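You operate a simulated robot arm through the tools that you are given. There is no shell and no other tool. Be economical: measure what you need, move in short steps, check, and stop when the job is done.

You are at the controls of a simulated two-armed robot. One attempt, no reset.

Task
Put the brass pipe fitting on the waist-high shelf of the blue rack. Then put three of the spacer blocks from the top of the steel workbench on the top of the tool trolley. Then put the jar from the top of the steel workbench on the knee-high shelf of the blue rack. The order counts. Set down upright: jar.

Only the result counts: the job must be done as asked and must still hold three seconds after the hand-in. Knocking over, shifting, dropping, spilling or breaking anything else fails it.

Robot
Two 7-joint arms with two-finger parallel grippers on one trunk, on a base that drives. Base frame: it is fixed to the floor where the robot stands at the start and does not move with it; the origin is under the middle of the robot, x ahead of it, y to its left, z up. Units: m, degrees, N and s.
The left shoulder is at the start at [0.11, 0.169, 1.511], the right one opposite. With the tool pointing down near the work surface each hand reaches from about 0.1 to 0.46 m from the robot's upright axis, wherever it stands, measured 20 degrees to its own side. Places, roughly: brass pipe fitting (4x4x5 cm) [0.5, -0.2, 0.6]; knee-high shelf of the blue rack [0.6, -0.1, 0.6]; spacer block [0.5, -1.5, 1]; top of the tool trolley [-2.3, -1.1, 0.9]; waist-high shelf of the blue rack [0.6, -0.1, 1]. Payload 1.57 kg a hand.
The tool frame of a hand sits at the grasp point between the pads (the TCP): z along the fingers, y along the line on which they close. The tips reach 0.03 m beyond it. Largest opening 0.08 m; finger width 0.017, thickness 0.012; the body of the gripper, 0.04 by 0.082 m, starts 0.08 m behind the TCP.
Orientation is that of the tool frame in the base frame, as [roll, pitch, yaw] about the fixed x, y, z axes, in that order (R = Rz(yaw) Ry(pitch) Rx(roll)). With the fingers straight down and closing along the base's y, the tool's x points along the base's -x, its y along +y and its z along -z.

Tools
- The arms move only by the tool move_arm. It takes "left_commands", "right_commands" or both (then of equal length, played together; a hand with none holds still); each is a list that holds one entry, the list of rows, each a list of 7 numbers: the shift along the tool's x, y, z in cm, then the turn, a rotation vector about the tool's x, y, z in rad, then the opening, from 0 (shut) to 1 (fully open). In form: [[[x, y, z, rx, ry, rz, claw], ...]]. A call has 1 to 12 rows; each row is the pose to reach, as a shift and turn from the pose commanded when the call began, along the tool's axes at that moment. Rows are played at 5 a second. More than 0.05 m and 8.6 degrees between two rows, or a gripper value outside its range, and nothing of the call is played. Where a pose cannot be reached the arm comes as near as it can. A force on the tool above 40 N (or 10 N above the force at the start of the call, whichever is more), or a blocked arm, ends the call early, and 0.2 s more pass. The fingers move at their own pace (about 0.072 m/s each) and stop on an object; they squeeze with about 27 N. The grip force told is the motor's: it shows also when the fingers shut on nothing. Time passes only in rows, and 0.2 s behind the last, so rows that repeat a pose let the fingers close. It gives the time, the measured TCP pose, the force on the tool (base axes), the opening and the grip force at its end, in the units of the frame above (readings bear some noise), with the torque about the TCP (base axes, N m) and any sound that the robot's microphone picked up.
- Cameras (640 x 400 px; columns grow to the right, rows downward): "scene" is now at [0.1273, -0.0329, 1.6735]; the picture's right is [-0.57, -0.82, 0.00], its down [-0.76, 0.52, -0.38] and it looks along [0.32, -0.22, -0.92] (base axes); focal length 251 px, centre (320, 200). "left" rides on the left gripper at [0.072, 0.007, -0.122] in its tool frame; the picture's right is [-0.09, 1.00, 0.00], its down [-0.84, -0.08, -0.54] and it looks along [-0.54, -0.05, 0.84] (tool axes); focal length 238 px, centre (320, 200). "right" rides on the right gripper at [0.072, -0.007, -0.122] in its tool frame; the picture's right is [0.09, 1.00, 0.00], its down [-0.84, 0.08, -0.54] and it looks along [-0.54, 0.05, 0.84] (tool axes); focal length 238 px, centre (320, 200).
- grab_frame(camera): a new picture of that camera. The clock stands still meanwhile.
- move_column(by): slides the trunk up (or, below 0, down) by that many m; the arms and the scene camera ride with it, the base frame stays. It gives what a move gives, with no picture.
- roll_base(legs): drives the robot by 1 to 6 legs, each [ahead, left, turn to the left] in m, m and degrees, along the robot's own axes; the way and the turn of a leg run together, so that a leg with both is an arc; at most 1.5 m and 180 degrees a leg. The arms and the cameras ride along, it lands a little off, and it stops where it bumps. It gives what a move gives.
- turn_head(pan, tilt): turns the head with the scene camera to pan (to the left, within 86 degrees either way) and tilt (down, from -29 to 69), counted from straight ahead of the robot. It gives what a move gives.
- measure_at(camera, pixels): for up to 12 pixels [column, row] of the newest picture of that camera ("zoom" is the newest enlarged one), the place [x, y, z] in the base frame of the surface seen there, good to about 0.002 m. The clock stands still meanwhile.
- enlarge(camera, box): a new picture of the part [left, top, right, bottom] of that camera's present view, enlarged. The clock stands still meanwhile.
- sign_off(): hands the job in; it is judged then, once.

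Go step by step. Measure first, check grasps and placings, and put right what went wrong. The budget is 110 turns and 92 pictures, counting those below and the enlarged ones. Unless the task says otherwise, let go and move clear before handing in, and close with one line.

The tools are called after "Emit:" as name(argument=value, ...) on one line, values as JSON. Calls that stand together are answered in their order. move_arm: Moves the arms, as the interface text tells. Its arguments: {"type":"object","properties":{"left_commands":{"type":"array","items":{"type":"array","items":{"type":"array","items":{"type":"number"}}}},"right_commands":{"type":"array","items":{"type":"array","items":{"type":"array","items":{"type":"number"}}}}},"required":[]} The other tools are called the same way: move_column (by) slides the trunk up or down; roll_base (legs) drives the base; turn_head (pan, tilt) turns the head that bears the scene camera; grab_frame (camera) takes a picture; measure_at (camera, pixels) gives the place of the surface under pixels of a picture; enlarge (camera, box) takes an enlarged picture of a part of a camera's view; sign_off () hands the job in.

At the start:

```text
clock: 0.0
left_tcp_pos: [0.5894, -0.0622, 1.0007]
left_tcp_rot: [-180.0, 0.1, -180.0]
left_wrist_force: [0.5, 0.1, -1.1]
left_moment: [0.01, 0.0, -0.01]
left_grip_width: 0.08
left_grasp_force: 0.0
right_tcp_pos: [0.3623, -0.4682, 0.9983]
right_tcp_rot: [180.0, 0.0, -180.0]
right_wrist_force: [0.3, -0.4, -0.2]
right_moment: [-0.02, -0.03, -0.01]
right_grip_width: 0.08
right_grasp_force: 0.1
trunk travel left (down, up): [-0.824, 0.066]
robot x, y, heading: [0.0015, -0.0001, -0.2]
head pan, tilt: [-34.6, 67.5]
```

scene: 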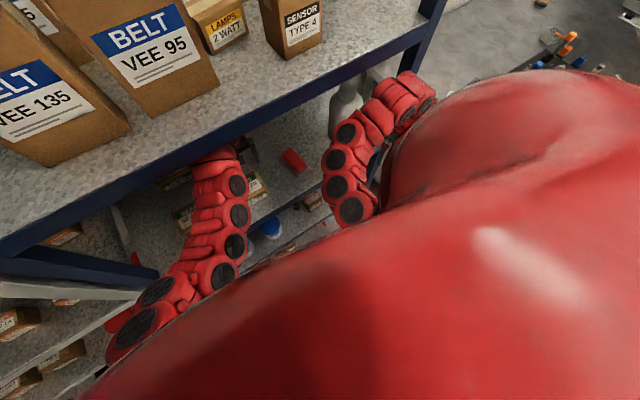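
right: 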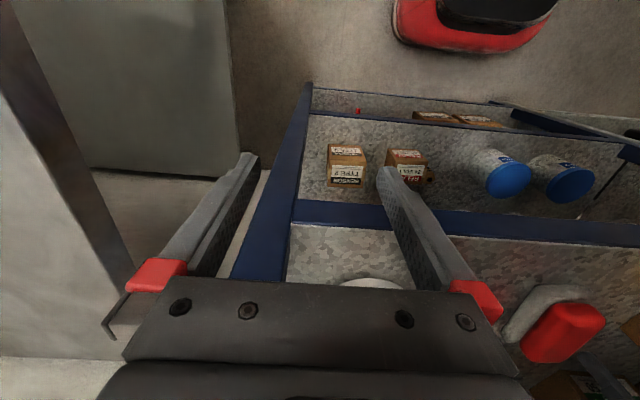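
left: 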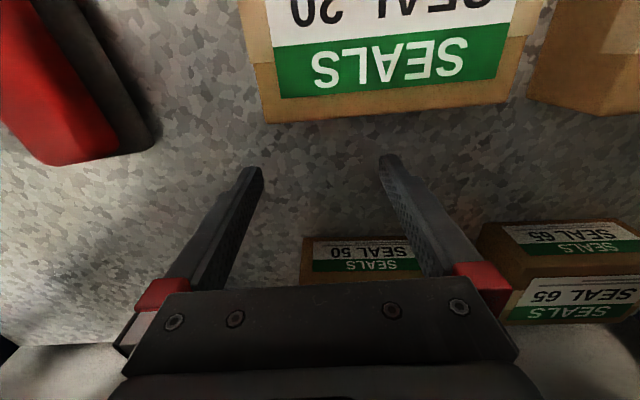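

The left hand appears to sit inside or above a rack shelf, and the scene camera is blocked by the robot's own body. I'll turn the head ahead to get an overview.

Emit:
turn_head(pan=0, tilt=40)

Emit:
grab_frame(camera="scene")

```text
clock: 1.0
left_tcp_pos: [0.5905, -0.0614, 0.9996]
left_tcp_rot: [-180.0, 0.0, 179.9]
left_wrist_force: [0.2, -0.7, -0.4]
left_moment: [0.01, 0.03, -0.02]
left_grip_width: 0.0799
left_grasp_force: 0.0
right_tcp_pos: [0.3621, -0.4693, 1.0005]
right_tcp_rot: [-180.0, 0.0, 179.9]
right_wrist_force: [-0.4, 0.4, -0.7]
right_moment: [0.02, 0.0, 0.02]
right_grip_width: 0.0801
right_grasp_force: 0.1
trunk travel left (down, up): [-0.824, 0.066]
robot x, y, heading: [0.003, -0.0025, -0.1]
head pan, tilt: [0.0, 40.0]
```

```text
88 pictures are left
```

scene: 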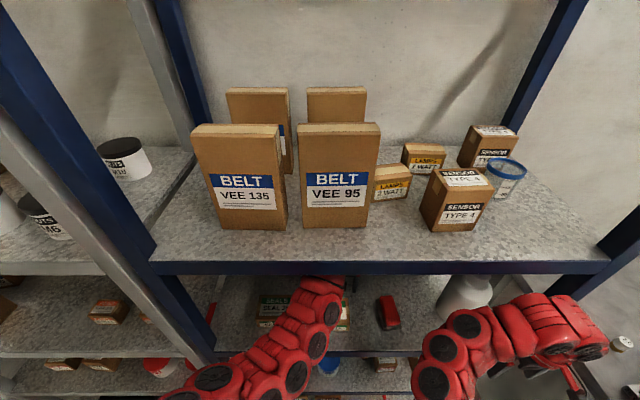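

The rack is ahead, its top shelf edge near row 265, with the left arm reaching in below it. I'll measure the shelf layout.

Emit:
measure_at(camera="scene", pixels=[[380, 262], [380, 245], [160, 262], [605, 262], [240, 340], [385, 310], [465, 290], [400, 352], [400, 375], [280, 310], [330, 365], [390, 340]])

Emit:
turn_head(pan=-86, tilt=20)

Emit:
grab_frame(camera="scene")

```text
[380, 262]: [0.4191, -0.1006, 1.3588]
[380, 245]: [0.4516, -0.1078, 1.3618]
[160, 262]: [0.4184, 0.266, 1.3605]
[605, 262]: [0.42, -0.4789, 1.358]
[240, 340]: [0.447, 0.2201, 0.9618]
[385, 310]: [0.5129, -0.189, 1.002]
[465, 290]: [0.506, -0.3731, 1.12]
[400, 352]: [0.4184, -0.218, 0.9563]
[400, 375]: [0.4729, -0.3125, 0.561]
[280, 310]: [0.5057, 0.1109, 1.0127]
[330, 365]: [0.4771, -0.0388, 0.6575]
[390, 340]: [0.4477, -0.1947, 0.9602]
```

```text
clock: 2.6
left_tcp_pos: [0.5902, -0.061, 1.0009]
left_tcp_rot: [-180.0, 0.0, -179.9]
left_wrist_force: [0.3, 0.0, -0.4]
left_moment: [0.01, -0.02, 0.01]
left_grip_width: 0.08
left_grasp_force: 0.1
right_tcp_pos: [0.3628, -0.4694, 1.0006]
right_tcp_rot: [-180.0, 0.0, -179.9]
right_wrist_force: [-0.9, -0.2, 0.5]
right_moment: [0.0, 0.02, 0.03]
right_grip_width: 0.0798
right_grasp_force: 0.1
trunk travel left (down, up): [-0.824, 0.066]
robot x, y, heading: [0.002, 0.0018, -0.1]
head pan, tilt: [-85.9, 20.0]
```

```text
87 pictures are left
```

scene: 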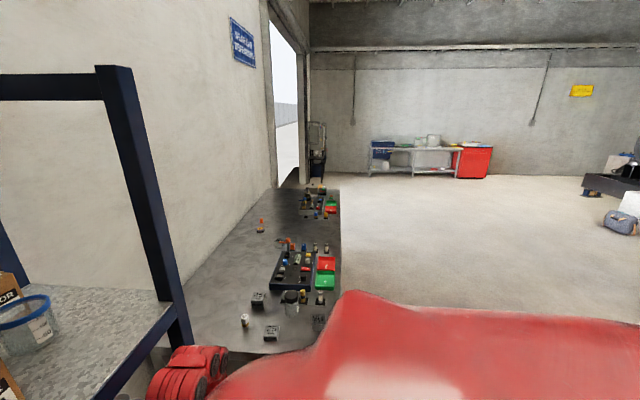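

Shelf tops are at z about 1.36, 0.96 and 0.56, with the front edge at x=0.42. The bench with its parts is to the right. I'll back off straight to pull the left hand out, then look at the knee shelf.

Emit:
roll_base(legs=[[-0.45, 0, 0]])

Emit:
turn_head(pan=0, tilt=45)

Emit:
move_column(by=-0.4)

Emit:
grab_frame(camera="scene")

Emit:
grab_frame(camera="left")

Emit:
grab_frame(camera="right")

```text
clock: 5.3
left_tcp_pos: [0.1437, -0.0619, 0.999]
left_tcp_rot: [179.9, 0.0, -179.8]
left_wrist_force: [-1.4, 0.0, 0.0]
left_moment: [0.0, -0.04, 0.01]
left_grip_width: 0.0799
left_grasp_force: 0.1
right_tcp_pos: [-0.0832, -0.4691, 0.9996]
right_tcp_rot: [180.0, 0.0, -179.8]
right_wrist_force: [0.3, -0.1, -0.1]
right_moment: [0.04, -0.03, 0.0]
right_grip_width: 0.08
right_grasp_force: 0.0
trunk travel left (down, up): [-0.824, 0.066]
robot x, y, heading: [-0.4456, -0.0002, 0.4]
head pan, tilt: [-85.9, 20.0]
```

```text
clock: 6.9
left_tcp_pos: [0.1435, -0.0606, 0.9996]
left_tcp_rot: [180.0, 0.0, -180.0]
left_wrist_force: [0.7, -0.3, -0.4]
left_moment: [-0.01, -0.02, 0.0]
left_grip_width: 0.08
left_grasp_force: 0.1
right_tcp_pos: [-0.0834, -0.4694, 0.9982]
right_tcp_rot: [180.0, 0.0, -179.8]
right_wrist_force: [0.4, -0.5, 0.1]
right_moment: [0.01, 0.02, 0.0]
right_grip_width: 0.0803
right_grasp_force: 0.1
trunk travel left (down, up): [-0.824, 0.066]
robot x, y, heading: [-0.4448, -0.0032, 0.1]
head pan, tilt: [0.0, 45.0]
```

```text
clock: 10.7
left_tcp_pos: [0.1412, -0.0608, 0.5996]
left_tcp_rot: [180.0, 0.0, -179.7]
left_wrist_force: [0.0, -1.0, 0.2]
left_moment: [-0.01, -0.01, 0.03]
left_grip_width: 0.0798
left_grasp_force: 0.1
right_tcp_pos: [-0.0834, -0.4689, 0.6002]
right_tcp_rot: [179.9, 0.0, -179.7]
right_wrist_force: [0.0, -0.4, -0.8]
right_moment: [0.01, -0.02, 0.0]
right_grip_width: 0.0799
right_grasp_force: 0.0
trunk travel left (down, up): [-0.424, 0.466]
robot x, y, heading: [-0.446, 0.0019, 0.0]
head pan, tilt: [0.0, 45.0]
```

```text
86 pictures are left
```

scene: 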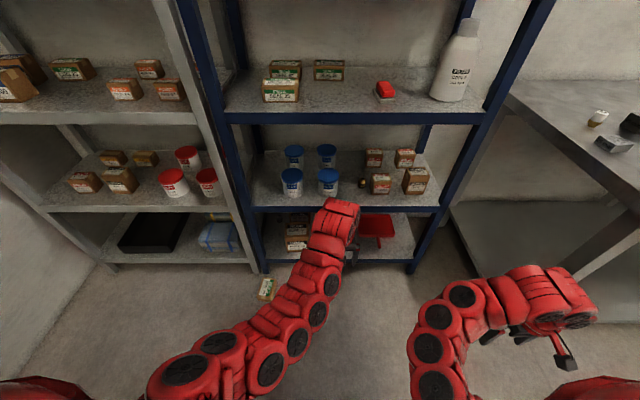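

```text
85 pictures are left
```

left: 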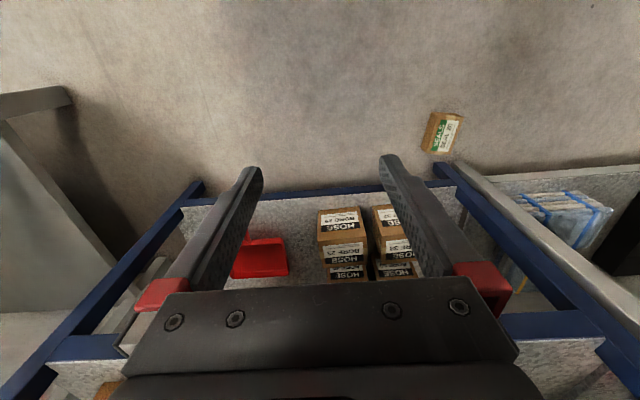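

```text
84 pictures are left
```

right: 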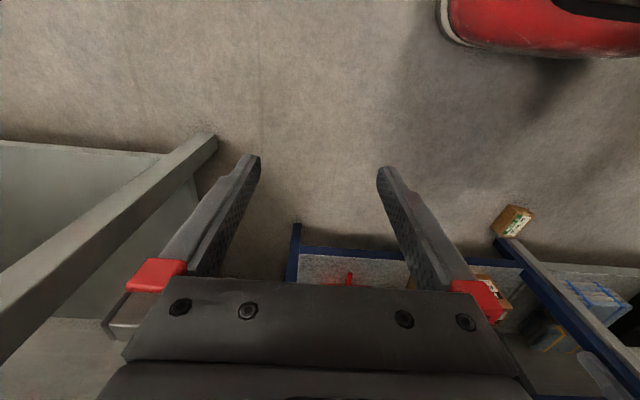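

The knee shelf shows something small and brass-coloured near (362,183), in front of the boxes. I'll enlarge it and measure.

Emit:
enlarge(camera="scene", box=[260, 120, 460, 245])

Emit:
measure_at(camera="scene", pixels=[[362, 183], [362, 195], [345, 205], [380, 184], [412, 181], [328, 182], [385, 90], [456, 60], [295, 118], [275, 90], [350, 100], [460, 205]])

```text
3.20 times, centred on (360, 182) of scene
```

zoom: 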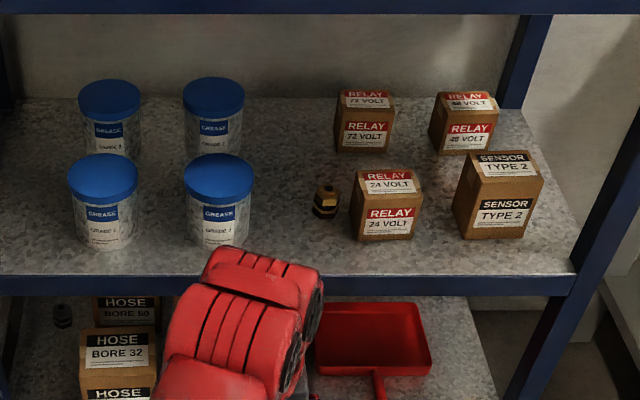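

```text
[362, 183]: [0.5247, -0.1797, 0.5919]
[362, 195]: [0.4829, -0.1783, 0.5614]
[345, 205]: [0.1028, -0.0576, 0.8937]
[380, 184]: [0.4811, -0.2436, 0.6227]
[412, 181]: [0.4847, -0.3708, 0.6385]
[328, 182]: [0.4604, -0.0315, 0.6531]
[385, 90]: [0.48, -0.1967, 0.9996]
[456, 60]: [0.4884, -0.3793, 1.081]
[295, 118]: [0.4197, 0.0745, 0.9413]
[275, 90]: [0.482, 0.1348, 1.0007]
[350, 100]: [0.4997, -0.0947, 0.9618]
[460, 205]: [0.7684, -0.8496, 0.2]
```

The fitting is at about [0.53,-0.18], standing close to the RELAY box. I'll measure its extents and the bench corner before choosing the approach.

Emit:
measure_at(camera="zoom", pixels=[[327, 187], [315, 205], [339, 205], [326, 216], [326, 225], [352, 200], [349, 205], [258, 200], [320, 262], [340, 100], [350, 92], [62, 315]])

Emit:
measure_at(camera="scene", pixels=[[507, 98], [620, 195], [580, 160], [597, 118], [614, 142], [320, 117], [320, 122], [440, 210], [480, 115], [462, 117], [130, 110]])

```text
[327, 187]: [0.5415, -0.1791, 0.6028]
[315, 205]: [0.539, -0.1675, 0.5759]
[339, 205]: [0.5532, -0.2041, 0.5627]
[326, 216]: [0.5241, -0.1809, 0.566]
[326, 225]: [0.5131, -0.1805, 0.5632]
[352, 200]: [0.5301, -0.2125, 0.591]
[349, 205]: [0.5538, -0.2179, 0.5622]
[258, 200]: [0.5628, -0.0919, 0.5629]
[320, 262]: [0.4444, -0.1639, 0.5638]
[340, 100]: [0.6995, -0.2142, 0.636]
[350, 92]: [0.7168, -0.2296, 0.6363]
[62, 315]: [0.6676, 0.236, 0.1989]
```

```text
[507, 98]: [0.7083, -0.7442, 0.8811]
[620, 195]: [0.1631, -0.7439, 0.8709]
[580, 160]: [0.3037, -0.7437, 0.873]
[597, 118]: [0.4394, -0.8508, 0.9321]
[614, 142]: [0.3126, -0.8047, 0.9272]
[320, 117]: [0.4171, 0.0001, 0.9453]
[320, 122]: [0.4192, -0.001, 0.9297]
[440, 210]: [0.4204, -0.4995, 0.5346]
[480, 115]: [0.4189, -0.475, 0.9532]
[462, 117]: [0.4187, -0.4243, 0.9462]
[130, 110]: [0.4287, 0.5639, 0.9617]
```

The fitting's centre is about (0.54,-0.18), with only about 1 cm between it and the box. I'll grip it along x: turn the left gripper 90°, slide in between the grease jar and the fitting, then move sideways onto it. First the turn.

Emit:
move_arm(left_commands=[[[0, 0, 0, 0, 0, 0.145, 1], [0, 0, 0, 0, 0, 0.29, 1], [0, 0, 0, 0, 0, 0.435, 1], [0, 0, 0, 0, 0, 0.58, 1], [0, 0, 0, 0, 0, 0.725, 1], [0, 0, 0, 0, 0, 0.87, 1], [0, 0, 0, 0, 0, 1.015, 1], [0, 0, 0, 0, 0, 1.16, 1], [0, 0, 0, 0, 0, 1.305, 1], [0, 0, 0, 0, 0, 1.45, 1], [0, 0, 0, 0, 0, 1.571, 1]]])

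Emit:
grab_frame(camera="scene")

```text
clock: 13.1
left_tcp_pos: [0.1422, -0.0613, 0.6009]
left_tcp_rot: [180.0, 0.0, 90.0]
left_wrist_force: [-0.8, 0.3, -0.2]
left_moment: [0.02, 0.02, 0.0]
left_grip_width: 0.0798
left_grasp_force: 0.0
right_tcp_pos: [-0.0832, -0.4686, 0.6002]
right_tcp_rot: [-180.0, 0.0, -179.9]
right_wrist_force: [0.0, -0.1, 0.2]
right_moment: [-0.02, 0.02, 0.03]
right_grip_width: 0.0799
right_grasp_force: 0.1
trunk travel left (down, up): [-0.424, 0.466]
robot x, y, heading: [-0.4455, -0.0034, 0.1]
head pan, tilt: [0.0, 45.0]
```

```text
82 pictures are left
```

scene: 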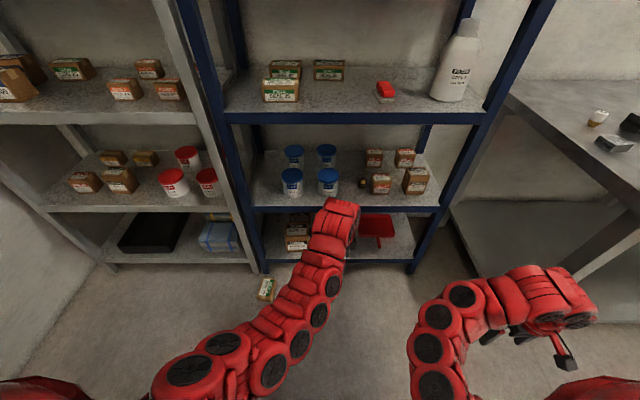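

The turn worked and the arm links barely changed. I'll measure the height of the arm top along its length to check clearance under the waist shelf (underside about 0.93).

Emit:
measure_at(camera="scene", pixels=[[343, 200], [340, 210], [335, 225], [330, 235], [325, 245], [318, 260], [310, 270], [300, 285], [285, 300], [360, 205], [270, 325], [348, 235]])

```text
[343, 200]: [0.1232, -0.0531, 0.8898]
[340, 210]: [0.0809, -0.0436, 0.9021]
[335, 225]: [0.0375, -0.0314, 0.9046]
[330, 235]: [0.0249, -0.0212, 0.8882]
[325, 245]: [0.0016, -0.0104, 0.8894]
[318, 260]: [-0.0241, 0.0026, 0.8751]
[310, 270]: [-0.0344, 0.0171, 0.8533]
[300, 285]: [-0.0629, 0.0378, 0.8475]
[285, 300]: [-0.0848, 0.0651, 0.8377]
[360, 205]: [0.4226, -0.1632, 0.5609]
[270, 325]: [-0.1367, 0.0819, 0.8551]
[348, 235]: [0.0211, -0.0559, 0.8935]
```

The arm top peaks at z about 0.905, the same clearance as the starting pose had. I'll shift sideways so the hand travels along y≈-0.122, then drive in.

Emit:
roll_base(legs=[[0, -0.06, 0], [0.25, 0, 0]])

Emit:
grab_frame(camera="left")

Emit:
grab_frame(camera="scene")

```text
clock: 15.5
left_tcp_pos: [0.3881, -0.1177, 0.5991]
left_tcp_rot: [-179.9, 0.0, 90.4]
left_wrist_force: [0.3, 0.5, -0.1]
left_moment: [-0.02, 0.0, 0.0]
left_grip_width: 0.0799
left_grasp_force: 0.0
right_tcp_pos: [0.1647, -0.5264, 0.5996]
right_tcp_rot: [-180.0, -0.2, -179.5]
right_wrist_force: [-0.1, -0.1, -0.6]
right_moment: [0.03, 0.02, -0.02]
right_grip_width: 0.0799
right_grasp_force: 0.0
trunk travel left (down, up): [-0.424, 0.466]
robot x, y, heading: [-0.2018, -0.0626, 0.2]
head pan, tilt: [0.0, 45.0]
```

```text
81 pictures are left
```

left: 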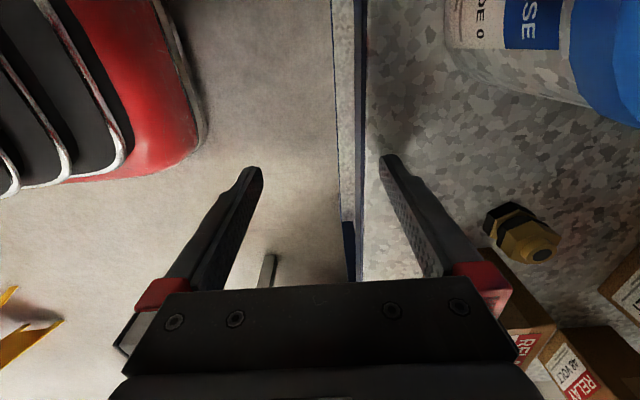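

```text
80 pictures are left
```

scene: 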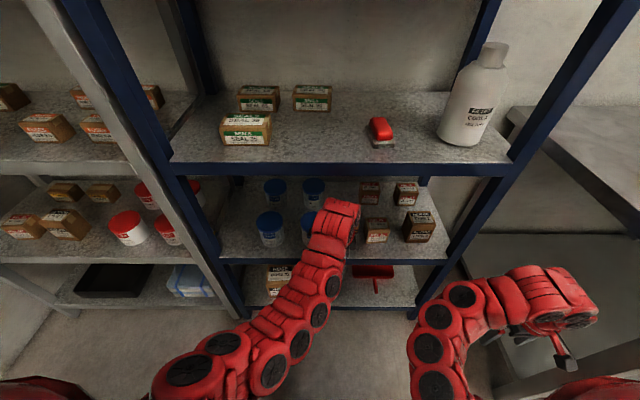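

The left view shows the fitting at (520,235), and the path between it and the jar looks clear. I'll measure these.

Emit:
measure_at(camera="left", pixels=[[510, 210], [490, 225], [535, 240], [520, 262], [556, 240], [500, 240], [480, 230], [480, 255], [470, 75], [540, 100], [560, 80]])

Emit:
enlarge(camera="left", box=[440, 160, 600, 260])

```text
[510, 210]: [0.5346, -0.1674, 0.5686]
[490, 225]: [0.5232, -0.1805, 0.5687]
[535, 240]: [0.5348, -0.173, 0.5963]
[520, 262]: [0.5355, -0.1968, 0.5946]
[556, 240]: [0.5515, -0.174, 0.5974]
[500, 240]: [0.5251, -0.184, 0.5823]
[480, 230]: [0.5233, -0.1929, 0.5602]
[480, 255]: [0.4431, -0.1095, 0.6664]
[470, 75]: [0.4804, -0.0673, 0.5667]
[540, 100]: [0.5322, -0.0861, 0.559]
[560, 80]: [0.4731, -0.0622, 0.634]
```

```text
4.00 times, centred on (520, 210) of left
```

zoom: 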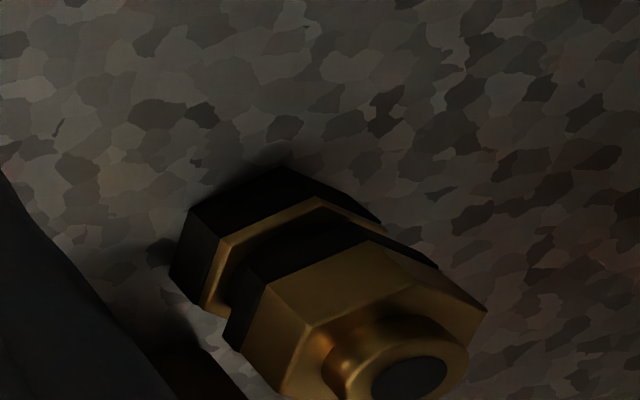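

The fitting centre is about (0.542,-0.183), and the lane at y=-0.118 is clear. I'll drive in by 0.153.

Emit:
roll_base(legs=[[0.153, 0, 0]])

Emit:
grab_frame(camera="left")

```text
clock: 16.9
left_tcp_pos: [0.5425, -0.1139, 0.6002]
left_tcp_rot: [-180.0, 0.0, 90.8]
left_wrist_force: [-0.3, 0.4, 0.3]
left_moment: [0.0, 0.0, 0.0]
left_grip_width: 0.0796
left_grasp_force: 0.0
right_tcp_pos: [0.319, -0.5235, 0.5985]
right_tcp_rot: [180.0, -0.1, -179.3]
right_wrist_force: [-0.2, 0.0, -0.2]
right_moment: [-0.02, 0.03, 0.0]
right_grip_width: 0.08
right_grasp_force: 0.1
trunk travel left (down, up): [-0.424, 0.466]
robot x, y, heading: [-0.0458, -0.0599, 0.8]
head pan, tilt: [0.0, 45.0]
```

```text
78 pictures are left
```

left: 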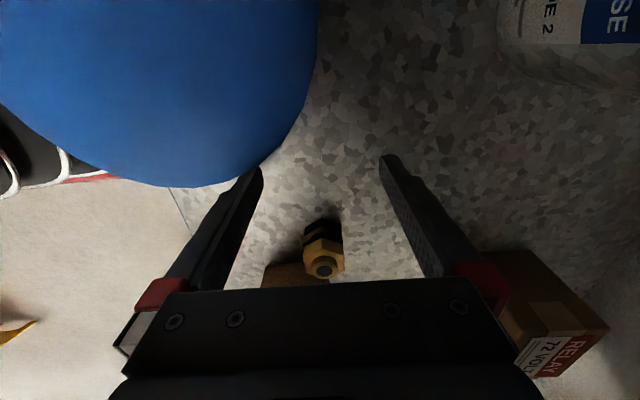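

The fitting sits centred between the fingers at (322,255). I'll slide 6.9 cm toward -y and close.

Emit:
move_arm(left_commands=[[[-2, 0, 0, 0, 0, 0, 1], [-4, 0, 0, 0, 0, 0, 1], [-5.5, 0, 0, 0, 0, 0, 1], [-6.8, 0, 0, 0, 0, 0, 1], [-6.8, 0, 0, 0, 0, 0, 1], [-6.8, 0, 0, 0, 0, 0, 0], [-6.8, 0, 0, 0, 0, 0, 0], [-6.8, 0, 0, 0, 0, 0, 0], [-6.8, 0, 0, 0, 0, 0, 0], [-6.8, 0, 0, 0, 0, 0, 0]]])

Emit:
grab_frame(camera="left")

```text
clock: 19.1
left_tcp_pos: [0.5423, -0.181, 0.6005]
left_tcp_rot: [179.9, 0.0, 90.7]
left_wrist_force: [-0.8, 0.1, 0.3]
left_moment: [-0.05, 0.03, 0.01]
left_grip_width: 0.0311
left_grasp_force: 26.8
right_tcp_pos: [0.3199, -0.523, 0.6005]
right_tcp_rot: [180.0, -0.1, -179.3]
right_wrist_force: [0.5, -0.3, -0.8]
right_moment: [0.01, 0.0, -0.01]
right_grip_width: 0.08
right_grasp_force: 0.0
trunk travel left (down, up): [-0.424, 0.466]
robot x, y, heading: [-0.048, -0.0568, 0.8]
head pan, tilt: [0.0, 45.0]
```

```text
77 pictures are left
```

left: 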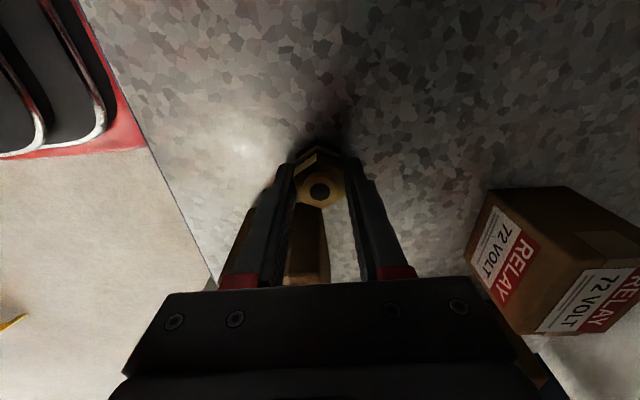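

The grip holds at 31 mm. I'll lift 0.8 cm, back out, raise the trunk 0.4 and look.

Emit:
move_arm(left_commands=[[[0, 0, -0.4, 0, 0, 0, 0], [0, 0, -0.8, 0, 0, 0, 0], [0, 0, -0.8, 0, 0, 0, 0]]])

Emit:
roll_base(legs=[[-0.38, 0, 0]])

Emit:
move_column(by=0.42)

Emit:
grab_frame(camera="scene")

Emit:
grab_frame(camera="left")

```text
clock: 19.9
left_tcp_pos: [0.5428, -0.1812, 0.6083]
left_tcp_rot: [179.9, 0.0, 90.6]
left_wrist_force: [-0.6, 0.0, -1.3]
left_moment: [0.0, -0.02, -0.03]
left_grip_width: 0.0309
left_grasp_force: 27.5
right_tcp_pos: [0.3192, -0.5227, 0.5999]
right_tcp_rot: [-180.0, 0.0, -179.4]
right_wrist_force: [0.2, 0.0, -0.7]
right_moment: [-0.02, -0.01, 0.0]
right_grip_width: 0.0799
right_grasp_force: 0.0
trunk travel left (down, up): [-0.424, 0.466]
robot x, y, heading: [-0.0443, -0.0549, 0.8]
head pan, tilt: [0.0, 45.0]
```

```text
clock: 22.3
left_tcp_pos: [0.1608, -0.1826, 0.6085]
left_tcp_rot: [179.9, 0.0, 91.2]
left_wrist_force: [-0.4, 0.1, -1.8]
left_moment: [-0.02, 0.01, 0.0]
left_grip_width: 0.0309
left_grasp_force: 26.7
right_tcp_pos: [-0.0604, -0.526, 0.6003]
right_tcp_rot: [180.0, 0.0, -178.8]
right_wrist_force: [0.3, 0.0, 0.0]
right_moment: [0.0, -0.05, -0.03]
right_grip_width: 0.0797
right_grasp_force: 0.2
trunk travel left (down, up): [-0.424, 0.466]
robot x, y, heading: [-0.4327, -0.0682, 1.2]
head pan, tilt: [0.0, 45.0]
```

```text
refused: 0.42 is not a number from -0.4 to 0.4
```

```text
76 pictures are left
```

scene: 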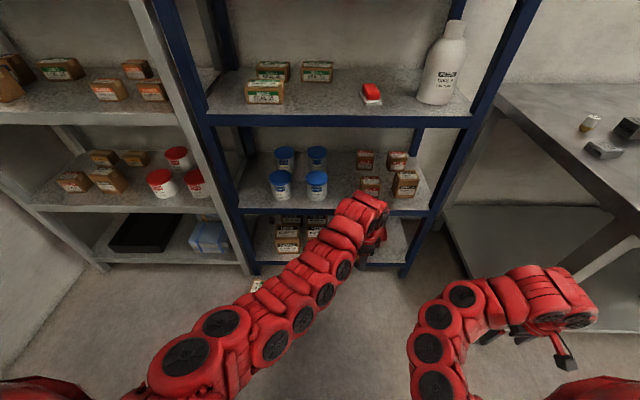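

```text
75 pictures are left
```

left: 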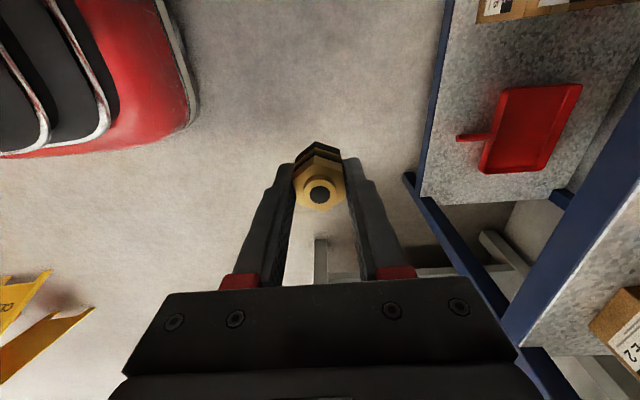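

The fitting is held well. The waist shelf is free between the seal boxes (ending near y 0.03) and the red item (y -0.19), so I'll place it around (0.50,-0.085). I'll raise the trunk, shift left and drive in.

Emit:
move_column(by=0.4)

Emit:
roll_base(legs=[[0, 0.093, -1.2], [0.2, 0, 0]])

Emit:
grab_frame(camera="scene")

Emit:
grab_frame(camera="left")

```text
clock: 26.1
left_tcp_pos: [0.1623, -0.1818, 1.0082]
left_tcp_rot: [179.9, 0.0, 91.2]
left_wrist_force: [0.0, -0.3, -3.1]
left_moment: [0.02, 0.01, -0.03]
left_grip_width: 0.0307
left_grasp_force: 27.2
right_tcp_pos: [-0.0582, -0.5262, 0.9986]
right_tcp_rot: [180.0, 0.0, -178.8]
right_wrist_force: [0.1, -0.6, -0.4]
right_moment: [-0.02, 0.02, -0.02]
right_grip_width: 0.0798
right_grasp_force: 0.1
trunk travel left (down, up): [-0.824, 0.066]
robot x, y, heading: [-0.4318, -0.066, 1.5]
head pan, tilt: [0.0, 45.0]
```

```text
clock: 28.4
left_tcp_pos: [0.3539, -0.1061, 1.0089]
left_tcp_rot: [180.0, 0.0, 89.9]
left_wrist_force: [-1.5, 0.3, -1.8]
left_moment: [0.01, -0.01, 0.0]
left_grip_width: 0.0306
left_grasp_force: 27.1
right_tcp_pos: [0.1265, -0.4437, 0.9988]
right_tcp_rot: [180.0, 0.0, 179.8]
right_wrist_force: [0.0, 0.0, -0.1]
right_moment: [0.02, -0.01, 0.0]
right_grip_width: 0.08
right_grasp_force: 0.1
trunk travel left (down, up): [-0.824, 0.066]
robot x, y, heading: [-0.2328, 0.0258, -0.0]
head pan, tilt: [0.0, 45.0]
```

```text
74 pictures are left
```

scene: 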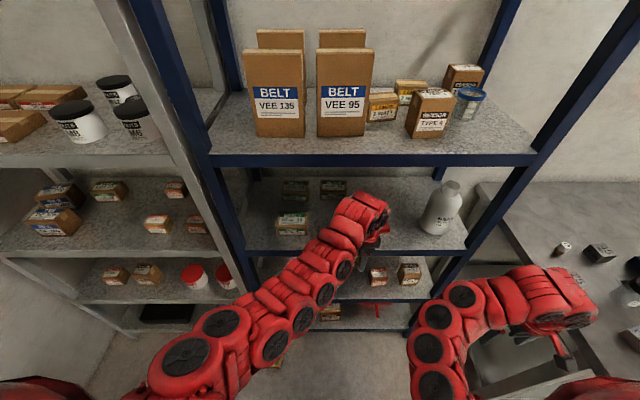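

```text
73 pictures are left
```

left: 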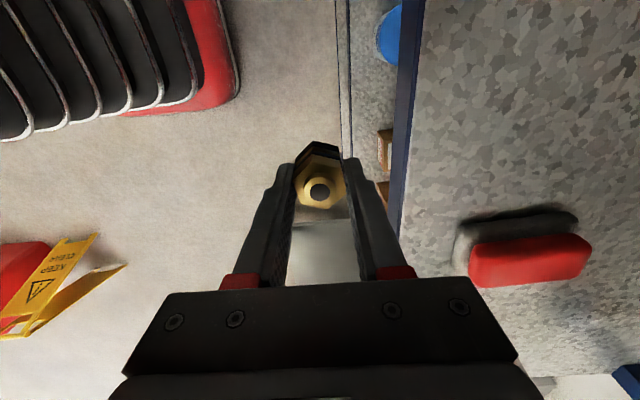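

The red item lies just right of the path, so I'll edge 2 cm left while driving 0.15 in.

Emit:
roll_base(legs=[[0, 0.022, 0], [0.15, 0, 0]])

Emit:
grab_frame(camera="left")

```text
clock: 30.2
left_tcp_pos: [0.4669, -0.0845, 1.0017]
left_tcp_rot: [-179.1, 0.0, 89.1]
left_wrist_force: [0.1, -0.5, -1.5]
left_moment: [0.03, 0.0, 0.0]
left_grip_width: 0.0304
left_grasp_force: 26.7
right_tcp_pos: [0.2539, -0.4198, 1.0068]
right_tcp_rot: [-179.8, 1.1, 179.7]
right_wrist_force: [0.5, -0.2, -0.3]
right_moment: [0.0, 0.01, -0.01]
right_grip_width: 0.08
right_grasp_force: 0.1
trunk travel left (down, up): [-0.824, 0.066]
robot x, y, heading: [-0.0855, 0.0501, 0.0]
head pan, tilt: [0.0, 45.0]
```

```text
72 pictures are left
```

left: 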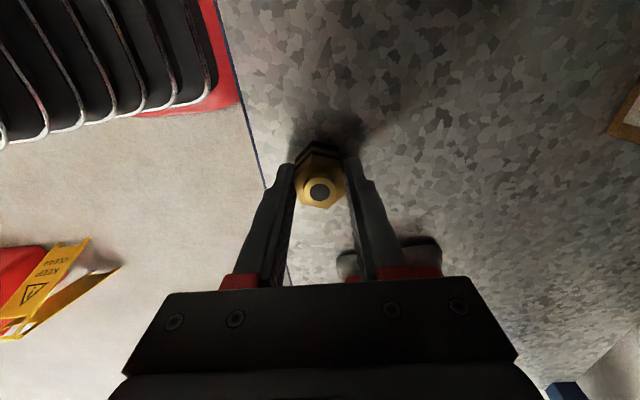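

The hands lag the base by 2–3 cm and are slightly tilted, so the arm may be pressing on the top shelf beam. I'll check the scene.

Emit:
grab_frame(camera="scene")

Emit:
move_arm(left_commands=[[[0, 0, 0, 0, 0, 0, 0]]])

```text
71 pictures are left
```

scene: 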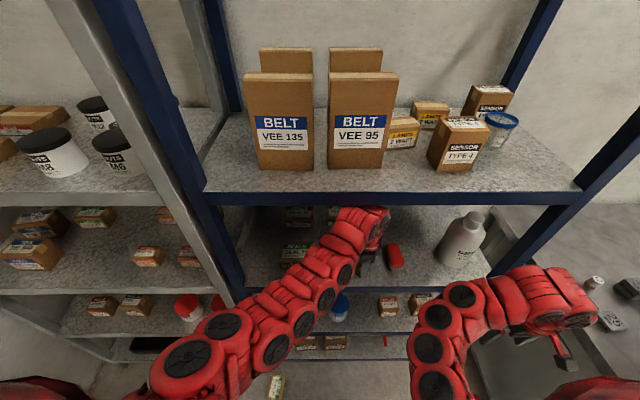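

```text
clock: 30.6
left_tcp_pos: [0.493, -0.09, 0.9948]
left_tcp_rot: [-178.1, -0.3, 89.3]
left_wrist_force: [-1.4, 0.8, 6.1]
left_moment: [0.07, 0.08, 0.02]
left_grip_width: 0.0305
left_grasp_force: 27.2
right_tcp_pos: [0.278, -0.4247, 1.0003]
right_tcp_rot: [179.9, -0.2, 179.7]
right_wrist_force: [-0.8, 0.1, -0.8]
right_moment: [0.0, 0.04, 0.0]
right_grip_width: 0.0799
right_grasp_force: 0.0
trunk travel left (down, up): [-0.824, 0.066]
robot x, y, heading: [-0.0842, 0.0493, -0.4]
head pan, tilt: [0.0, 45.0]
```

The left hand sits 1.3 cm low and slightly tilted, with 6 N upward on it, so the wrist is probably wedged under the beam. I'll command 1 cm lower to free the beam contact and check.

Emit:
move_arm(left_commands=[[[0, 0, 0.4, 0, 0, 0, 0], [0, 0, 0.8, 0, 0, 0, 0], [0, 0, 0.8, 0, 0, 0, 0]]])

Emit:
enlarge(camera="scene", box=[280, 180, 440, 280])

Emit:
enlarge(camera="left", box=[240, 100, 400, 200])

```text
clock: 31.2
left_tcp_pos: [0.4871, -0.0892, 0.993]
left_tcp_rot: [-178.7, 0.0, 89.1]
left_wrist_force: [-8.0, 5.1, 26.3]
left_moment: [0.23, -0.14, 0.1]
left_grip_width: 0.0303
left_grasp_force: 27.5
right_tcp_pos: [0.2714, -0.4227, 1.0018]
right_tcp_rot: [-179.9, 0.1, 179.7]
right_wrist_force: [0.4, -0.3, 0.9]
right_moment: [0.01, 0.0, -0.01]
right_grip_width: 0.0798
right_grasp_force: 0.1
trunk travel left (down, up): [-0.824, 0.066]
robot x, y, heading: [-0.0839, 0.0476, -0.1]
head pan, tilt: [0.0, 45.0]
stopped in row 2 (left hand): the force on the tool passed its limit at 48 N (the readings are from after the stop); the commanded pose is now the measured one
```

```text
4.00 times, centred on (360, 230) of scene
```

zoom: 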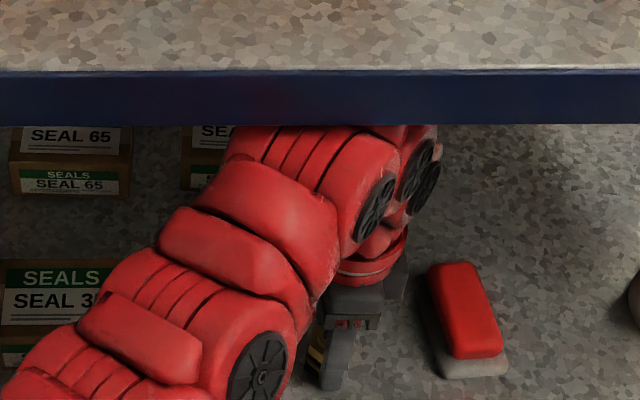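

```text
4.00 times, centred on (320, 150) of left
```

zoom: 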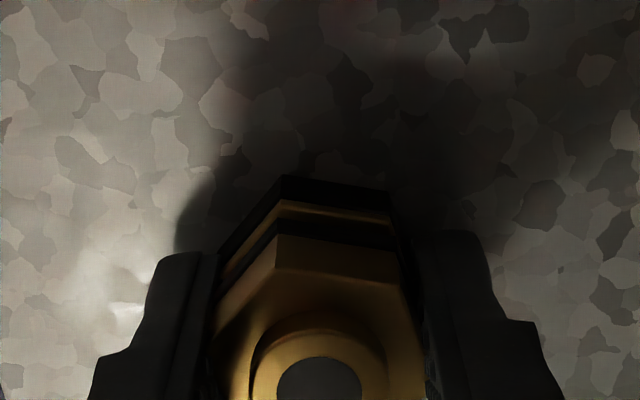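

The fitting is down on the shelf under light pressure, with the fingertips about 2 mm above it. I'll ease up slightly and open.

Emit:
move_arm(left_commands=[[[0, 0, -0.2, 0, 0, 0, 0], [0, 0, -0.2, 0, 0, 0, 0.1], [0, 0, -0.2, 0, 0, 0, 0.55], [0, 0, -0.2, 0, 0, 0, 1], [0, 0, -0.2, 0, 0, 0, 1], [0, 0, -0.2, 0, 0, 0, 1]]])

Emit:
grab_frame(camera="left")

```text
clock: 32.6
left_tcp_pos: [0.4883, -0.0902, 0.9912]
left_tcp_rot: [-178.5, -0.1, 89.2]
left_wrist_force: [-3.0, 1.1, 3.7]
left_moment: [0.01, -0.05, 0.0]
left_grip_width: 0.0765
left_grasp_force: 0.0
right_tcp_pos: [0.2731, -0.4238, 1.0009]
right_tcp_rot: [-180.0, -0.1, 179.7]
right_wrist_force: [0.3, 0.7, 0.1]
right_moment: [0.01, 0.0, -0.02]
right_grip_width: 0.08
right_grasp_force: 0.0
trunk travel left (down, up): [-0.824, 0.066]
robot x, y, heading: [-0.0878, 0.051, -0.1]
head pan, tilt: [0.0, 45.0]
```

```text
68 pictures are left
```

left: 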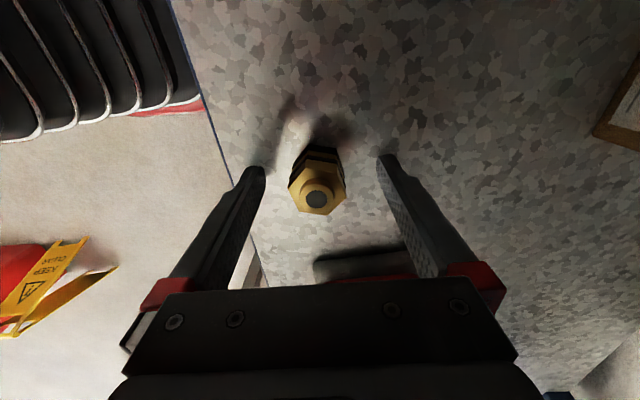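

The fitting stands upright and free between the fingers. I'll slide the hand toward +y to clear it before backing out.

Emit:
move_arm(left_commands=[[[1.5, 0, 0, 0, 0, 0, 1], [3, 0, 0, 0, 0, 0, 1], [4.5, 0, 0, 0, 0, 0, 1], [6, 0, 0, 0, 0, 0, 1], [6, 0, 0, 0, 0, 0, 1]]])

Emit:
grab_frame(camera="left")

Emit:
measure_at(camera="zoom", pixels=[[560, 80], [560, 110]])

Emit:
grab_frame(camera="scene")

```text
clock: 33.8
left_tcp_pos: [0.4901, -0.0289, 0.992]
left_tcp_rot: [-178.5, -0.2, 89.2]
left_wrist_force: [-0.6, -2.4, 4.8]
left_moment: [-0.11, -0.19, -0.17]
left_grip_width: 0.0786
left_grasp_force: 0.0
right_tcp_pos: [0.2726, -0.4245, 0.9999]
right_tcp_rot: [-180.0, 0.0, 179.7]
right_wrist_force: [0.5, 0.2, -0.3]
right_moment: [0.02, -0.01, -0.01]
right_grip_width: 0.0799
right_grasp_force: 0.2
trunk travel left (down, up): [-0.824, 0.066]
robot x, y, heading: [-0.0852, 0.0468, -0.4]
head pan, tilt: [0.0, 45.0]
```

```text
67 pictures are left
```

left: 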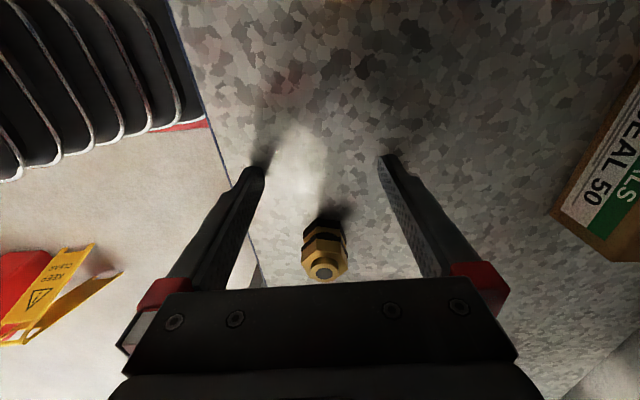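

```text
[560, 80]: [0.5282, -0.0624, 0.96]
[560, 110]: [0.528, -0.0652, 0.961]
```

```text
66 pictures are left
```

scene: 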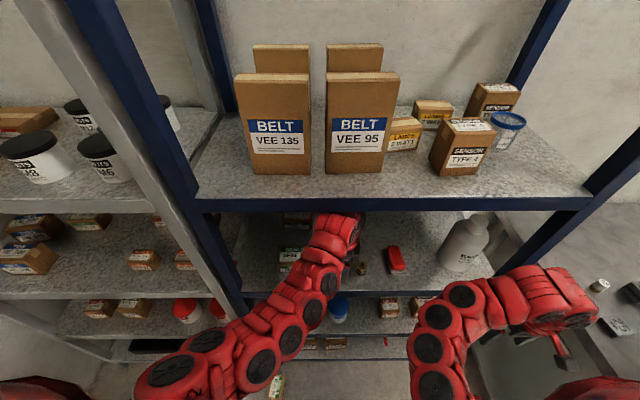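

The hand is clear of the fitting. I'll back out 0.45 and look toward the bench.

Emit:
roll_base(legs=[[-0.47, 0, 0]])

Emit:
turn_head(pan=-45, tilt=35)

Emit:
grab_frame(camera="scene")

```text
clock: 36.6
left_tcp_pos: [0.0239, -0.027, 0.9905]
left_tcp_rot: [-178.3, -0.1, 89.2]
left_wrist_force: [0.2, -1.2, 0.1]
left_moment: [-0.03, 0.03, -0.01]
left_grip_width: 0.0799
left_grasp_force: 0.2
right_tcp_pos: [-0.1939, -0.421, 0.9999]
right_tcp_rot: [-180.0, 0.0, 179.7]
right_wrist_force: [0.1, 0.5, -1.0]
right_moment: [0.0, 0.01, 0.02]
right_grip_width: 0.0802
right_grasp_force: 0.1
trunk travel left (down, up): [-0.824, 0.066]
robot x, y, heading: [-0.5488, 0.0543, -0.1]
head pan, tilt: [0.0, 45.0]
```

```text
clock: 37.7
left_tcp_pos: [0.0232, -0.0271, 0.9913]
left_tcp_rot: [-178.4, -0.2, 89.1]
left_wrist_force: [0.4, 0.7, 0.3]
left_moment: [-0.01, 0.01, -0.03]
left_grip_width: 0.0799
left_grasp_force: 0.1
right_tcp_pos: [-0.194, -0.4215, 1.0]
right_tcp_rot: [180.0, 0.1, 179.7]
right_wrist_force: [-1.1, -0.4, -1.0]
right_moment: [0.02, 0.01, 0.03]
right_grip_width: 0.0802
right_grasp_force: 0.1
trunk travel left (down, up): [-0.824, 0.066]
robot x, y, heading: [-0.5534, 0.0513, -0.1]
head pan, tilt: [-45.0, 35.0]
```

```text
65 pictures are left
```

scene: 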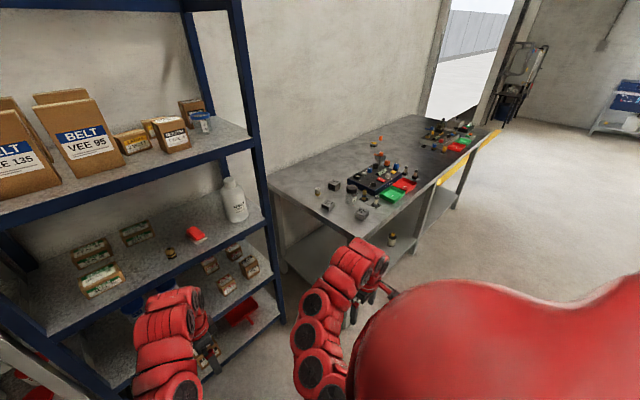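

The fitting stands on the waist shelf at (172,253). I'll enlarge the bench.

Emit:
enlarge(camera="scene", box=[270, 110, 510, 260])

Emit:
measure_at(camera="scene", pixels=[[275, 188], [345, 248], [392, 240], [328, 207], [362, 215], [335, 185], [351, 190], [318, 192], [410, 205], [363, 197], [485, 140], [440, 180]])

```text
2.67 times, centred on (390, 185) of scene
```

zoom: 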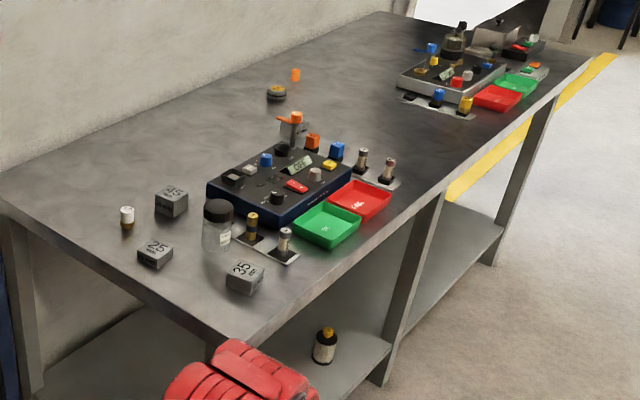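

```text
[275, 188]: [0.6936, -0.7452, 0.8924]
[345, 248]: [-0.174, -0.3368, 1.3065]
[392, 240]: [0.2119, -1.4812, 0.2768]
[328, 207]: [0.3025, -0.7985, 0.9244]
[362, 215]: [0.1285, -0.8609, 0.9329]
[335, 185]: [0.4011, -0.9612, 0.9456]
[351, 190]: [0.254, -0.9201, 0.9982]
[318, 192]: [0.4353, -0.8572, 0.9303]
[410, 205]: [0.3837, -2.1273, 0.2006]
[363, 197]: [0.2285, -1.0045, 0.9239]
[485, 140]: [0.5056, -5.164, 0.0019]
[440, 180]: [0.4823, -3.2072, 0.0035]
```

Three spacer blocks (marked 25, 35 and a third) stand at about [0.30,-0.80], [0.13,-0.86] and [0.40,-0.96], and the jar is at about [0.25,-0.92]. I'll turn the left gripper back, raise the trunk and move across in front of the bench.

Emit:
move_arm(left_commands=[[[0, 0, 0, 0, 0, -0.145, 1], [0, 0, 0, 0, 0, -0.29, 1], [0, 0, 0, 0, 0, -0.435, 1], [0, 0, 0, 0, 0, -0.58, 1], [0, 0, 0, 0, 0, -0.725, 1], [0, 0, 0, 0, 0, -0.87, 1], [0, 0, 0, 0, 0, -1.015, 1], [0, 0, 0, 0, 0, -1.16, 1], [0, 0, 0, 0, 0, -1.305, 1], [0, 0, 0, 0, 0, -1.45, 1], [0, 0, 0, 0, 0, -1.571, 1]]])

Emit:
move_column(by=0.06)

Emit:
roll_base(legs=[[0, -0.72, 0]])

Emit:
turn_head(pan=-15, tilt=45)

Emit:
grab_frame(camera="scene")

```text
clock: 40.1
left_tcp_pos: [0.023, -0.0266, 0.9918]
left_tcp_rot: [179.9, -1.6, 179.3]
left_wrist_force: [-0.2, 0.1, 1.0]
left_moment: [-0.01, 0.02, 0.03]
left_grip_width: 0.08
left_grasp_force: 0.0
right_tcp_pos: [-0.1935, -0.4208, 0.9995]
right_tcp_rot: [-180.0, 0.1, 179.7]
right_wrist_force: [0.8, 0.6, -0.2]
right_moment: [-0.01, -0.01, -0.02]
right_grip_width: 0.08
right_grasp_force: 0.1
trunk travel left (down, up): [-0.824, 0.066]
robot x, y, heading: [-0.553, 0.0513, -0.3]
head pan, tilt: [-45.0, 35.0]
```

```text
clock: 41.1
left_tcp_pos: [0.0235, -0.026, 1.05]
left_tcp_rot: [179.9, -1.6, 179.2]
left_wrist_force: [-0.2, -0.9, -0.9]
left_moment: [0.01, 0.01, 0.01]
left_grip_width: 0.0799
left_grasp_force: 0.1
right_tcp_pos: [-0.1935, -0.4208, 1.0597]
right_tcp_rot: [-180.0, -0.1, 179.7]
right_wrist_force: [-0.6, -0.1, 0.1]
right_moment: [0.0, 0.04, 0.02]
right_grip_width: 0.0798
right_grasp_force: 0.0
trunk travel left (down, up): [-0.884, 0.006]
robot x, y, heading: [-0.5539, 0.0503, -0.4]
head pan, tilt: [-45.0, 35.0]
```

```text
clock: 45.0
left_tcp_pos: [0.0225, -0.7351, 1.0517]
left_tcp_rot: [179.9, -1.6, 179.7]
left_wrist_force: [-0.3, -0.7, 0.2]
left_moment: [-0.04, 0.0, 0.02]
left_grip_width: 0.0798
left_grasp_force: 0.0
right_tcp_pos: [-0.1911, -1.1312, 1.0588]
right_tcp_rot: [180.0, 0.0, -179.8]
right_wrist_force: [0.7, -0.9, -0.9]
right_moment: [0.03, 0.02, 0.0]
right_grip_width: 0.0801
right_grasp_force: 0.1
trunk travel left (down, up): [-0.884, 0.006]
robot x, y, heading: [-0.5589, -0.6664, 0.2]
head pan, tilt: [-45.0, 35.0]
```

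```text
clock: 46.0
left_tcp_pos: [0.023, -0.7355, 1.0513]
left_tcp_rot: [180.0, -1.6, 179.6]
left_wrist_force: [-0.5, 0.3, 0.1]
left_moment: [0.01, -0.02, -0.03]
left_grip_width: 0.08
left_grasp_force: 0.0
right_tcp_pos: [-0.1907, -1.1333, 1.0603]
right_tcp_rot: [-180.0, 0.0, -179.8]
right_wrist_force: [-0.3, -0.5, 0.9]
right_moment: [-0.04, 0.0, 0.02]
right_grip_width: 0.0798
right_grasp_force: 0.2
trunk travel left (down, up): [-0.884, 0.006]
robot x, y, heading: [-0.555, -0.6617, 0.1]
head pan, tilt: [-15.0, 45.0]
```

```text
63 pictures are left
```

scene: 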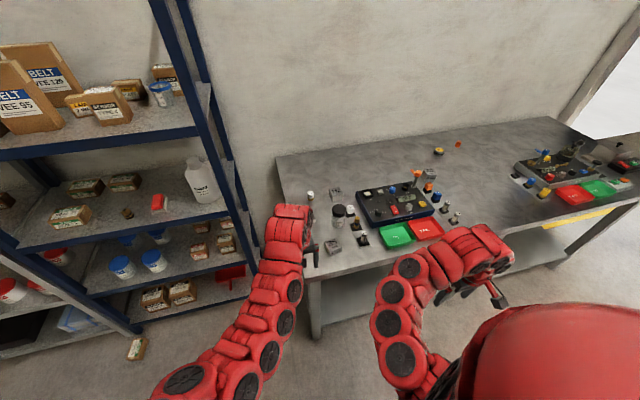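

I'll enlarge the bench zone and measure blocks and clearances.

Emit:
enlarge(camera="scene", box=[290, 160, 450, 260])

Emit:
measure_at(camera="zoom", pixels=[[155, 320], [195, 320], [180, 350], [150, 360], [160, 118], [200, 120], [180, 145], [200, 195], [240, 250], [100, 380], [420, 360], [320, 190]])

Emit:
grab_frame(camera="left")

```text
4.00 times, centred on (370, 210) of scene
```

zoom: 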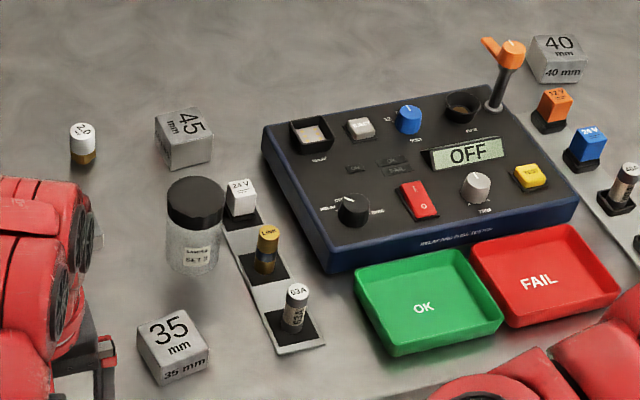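

```text
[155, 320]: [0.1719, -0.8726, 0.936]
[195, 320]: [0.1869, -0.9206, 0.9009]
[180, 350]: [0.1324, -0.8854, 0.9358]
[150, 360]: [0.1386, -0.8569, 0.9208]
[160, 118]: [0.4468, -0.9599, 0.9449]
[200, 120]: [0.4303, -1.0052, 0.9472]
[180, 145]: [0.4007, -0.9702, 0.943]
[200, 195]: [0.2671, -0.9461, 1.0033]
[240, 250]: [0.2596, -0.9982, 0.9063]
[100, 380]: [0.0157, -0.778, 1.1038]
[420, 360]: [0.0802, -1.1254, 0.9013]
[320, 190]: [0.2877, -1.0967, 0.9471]
```

```text
61 pictures are left
```

left: 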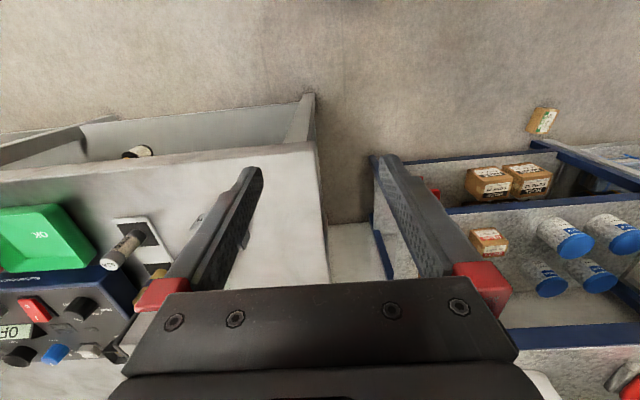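

There are four blocks (25, 35, 45, 40), with the bench top at z=0.900 and its front edge at about x 0.07. The left hand will take the 25 block at about (0.30,-0.80), so I'll drive closer and look with the left camera.

Emit:
roll_base(legs=[[0, -0.065, 0], [0.2, 0, 0]])

Emit:
move_arm(left_commands=[[[0, 0, 0, 0, -0.028, 0, 1]]])

Emit:
grab_frame(camera="left")

Emit:
grab_frame(camera="scene")

```text
clock: 48.1
left_tcp_pos: [0.2201, -0.7981, 1.053]
left_tcp_rot: [179.9, -1.4, 179.7]
left_wrist_force: [-0.1, 0.1, 0.7]
left_moment: [0.01, 0.01, 0.01]
left_grip_width: 0.08
left_grasp_force: 0.0
right_tcp_pos: [0.0077, -1.195, 1.0607]
right_tcp_rot: [-180.0, 0.0, -179.7]
right_wrist_force: [-0.4, 0.7, -0.7]
right_moment: [-0.01, -0.03, 0.03]
right_grip_width: 0.0799
right_grasp_force: 0.0
trunk travel left (down, up): [-0.884, 0.006]
robot x, y, heading: [-0.3552, -0.727, 0.2]
head pan, tilt: [-15.0, 45.0]
```

```text
clock: 48.5
left_tcp_pos: [0.22, -0.798, 1.0517]
left_tcp_rot: [179.9, 0.1, 179.7]
left_wrist_force: [-0.2, 1.1, 0.2]
left_moment: [0.0, -0.01, 0.01]
left_grip_width: 0.0801
left_grasp_force: 0.0
right_tcp_pos: [0.0074, -1.1957, 1.0591]
right_tcp_rot: [-179.9, 0.1, -179.8]
right_wrist_force: [1.0, 0.1, -0.5]
right_moment: [0.03, -0.02, -0.02]
right_grip_width: 0.0801
right_grasp_force: 0.1
trunk travel left (down, up): [-0.884, 0.006]
robot x, y, heading: [-0.3556, -0.7239, 0.4]
head pan, tilt: [-15.0, 45.0]
```

```text
60 pictures are left
```

left: 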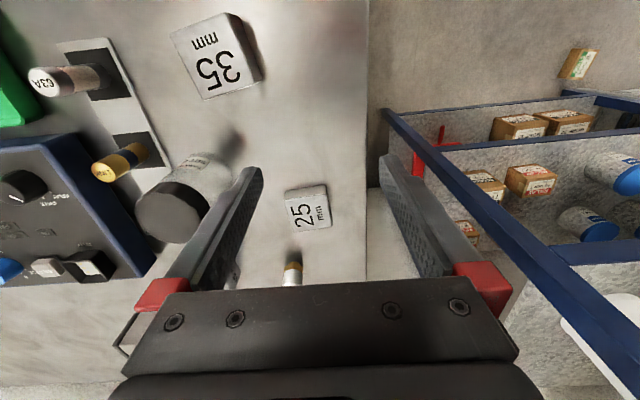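

```text
59 pictures are left
```

scene: 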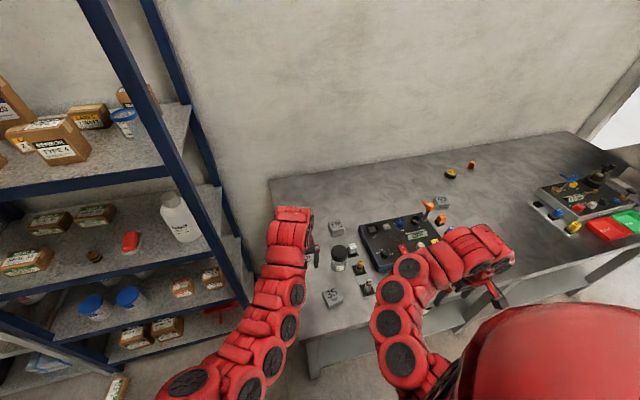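

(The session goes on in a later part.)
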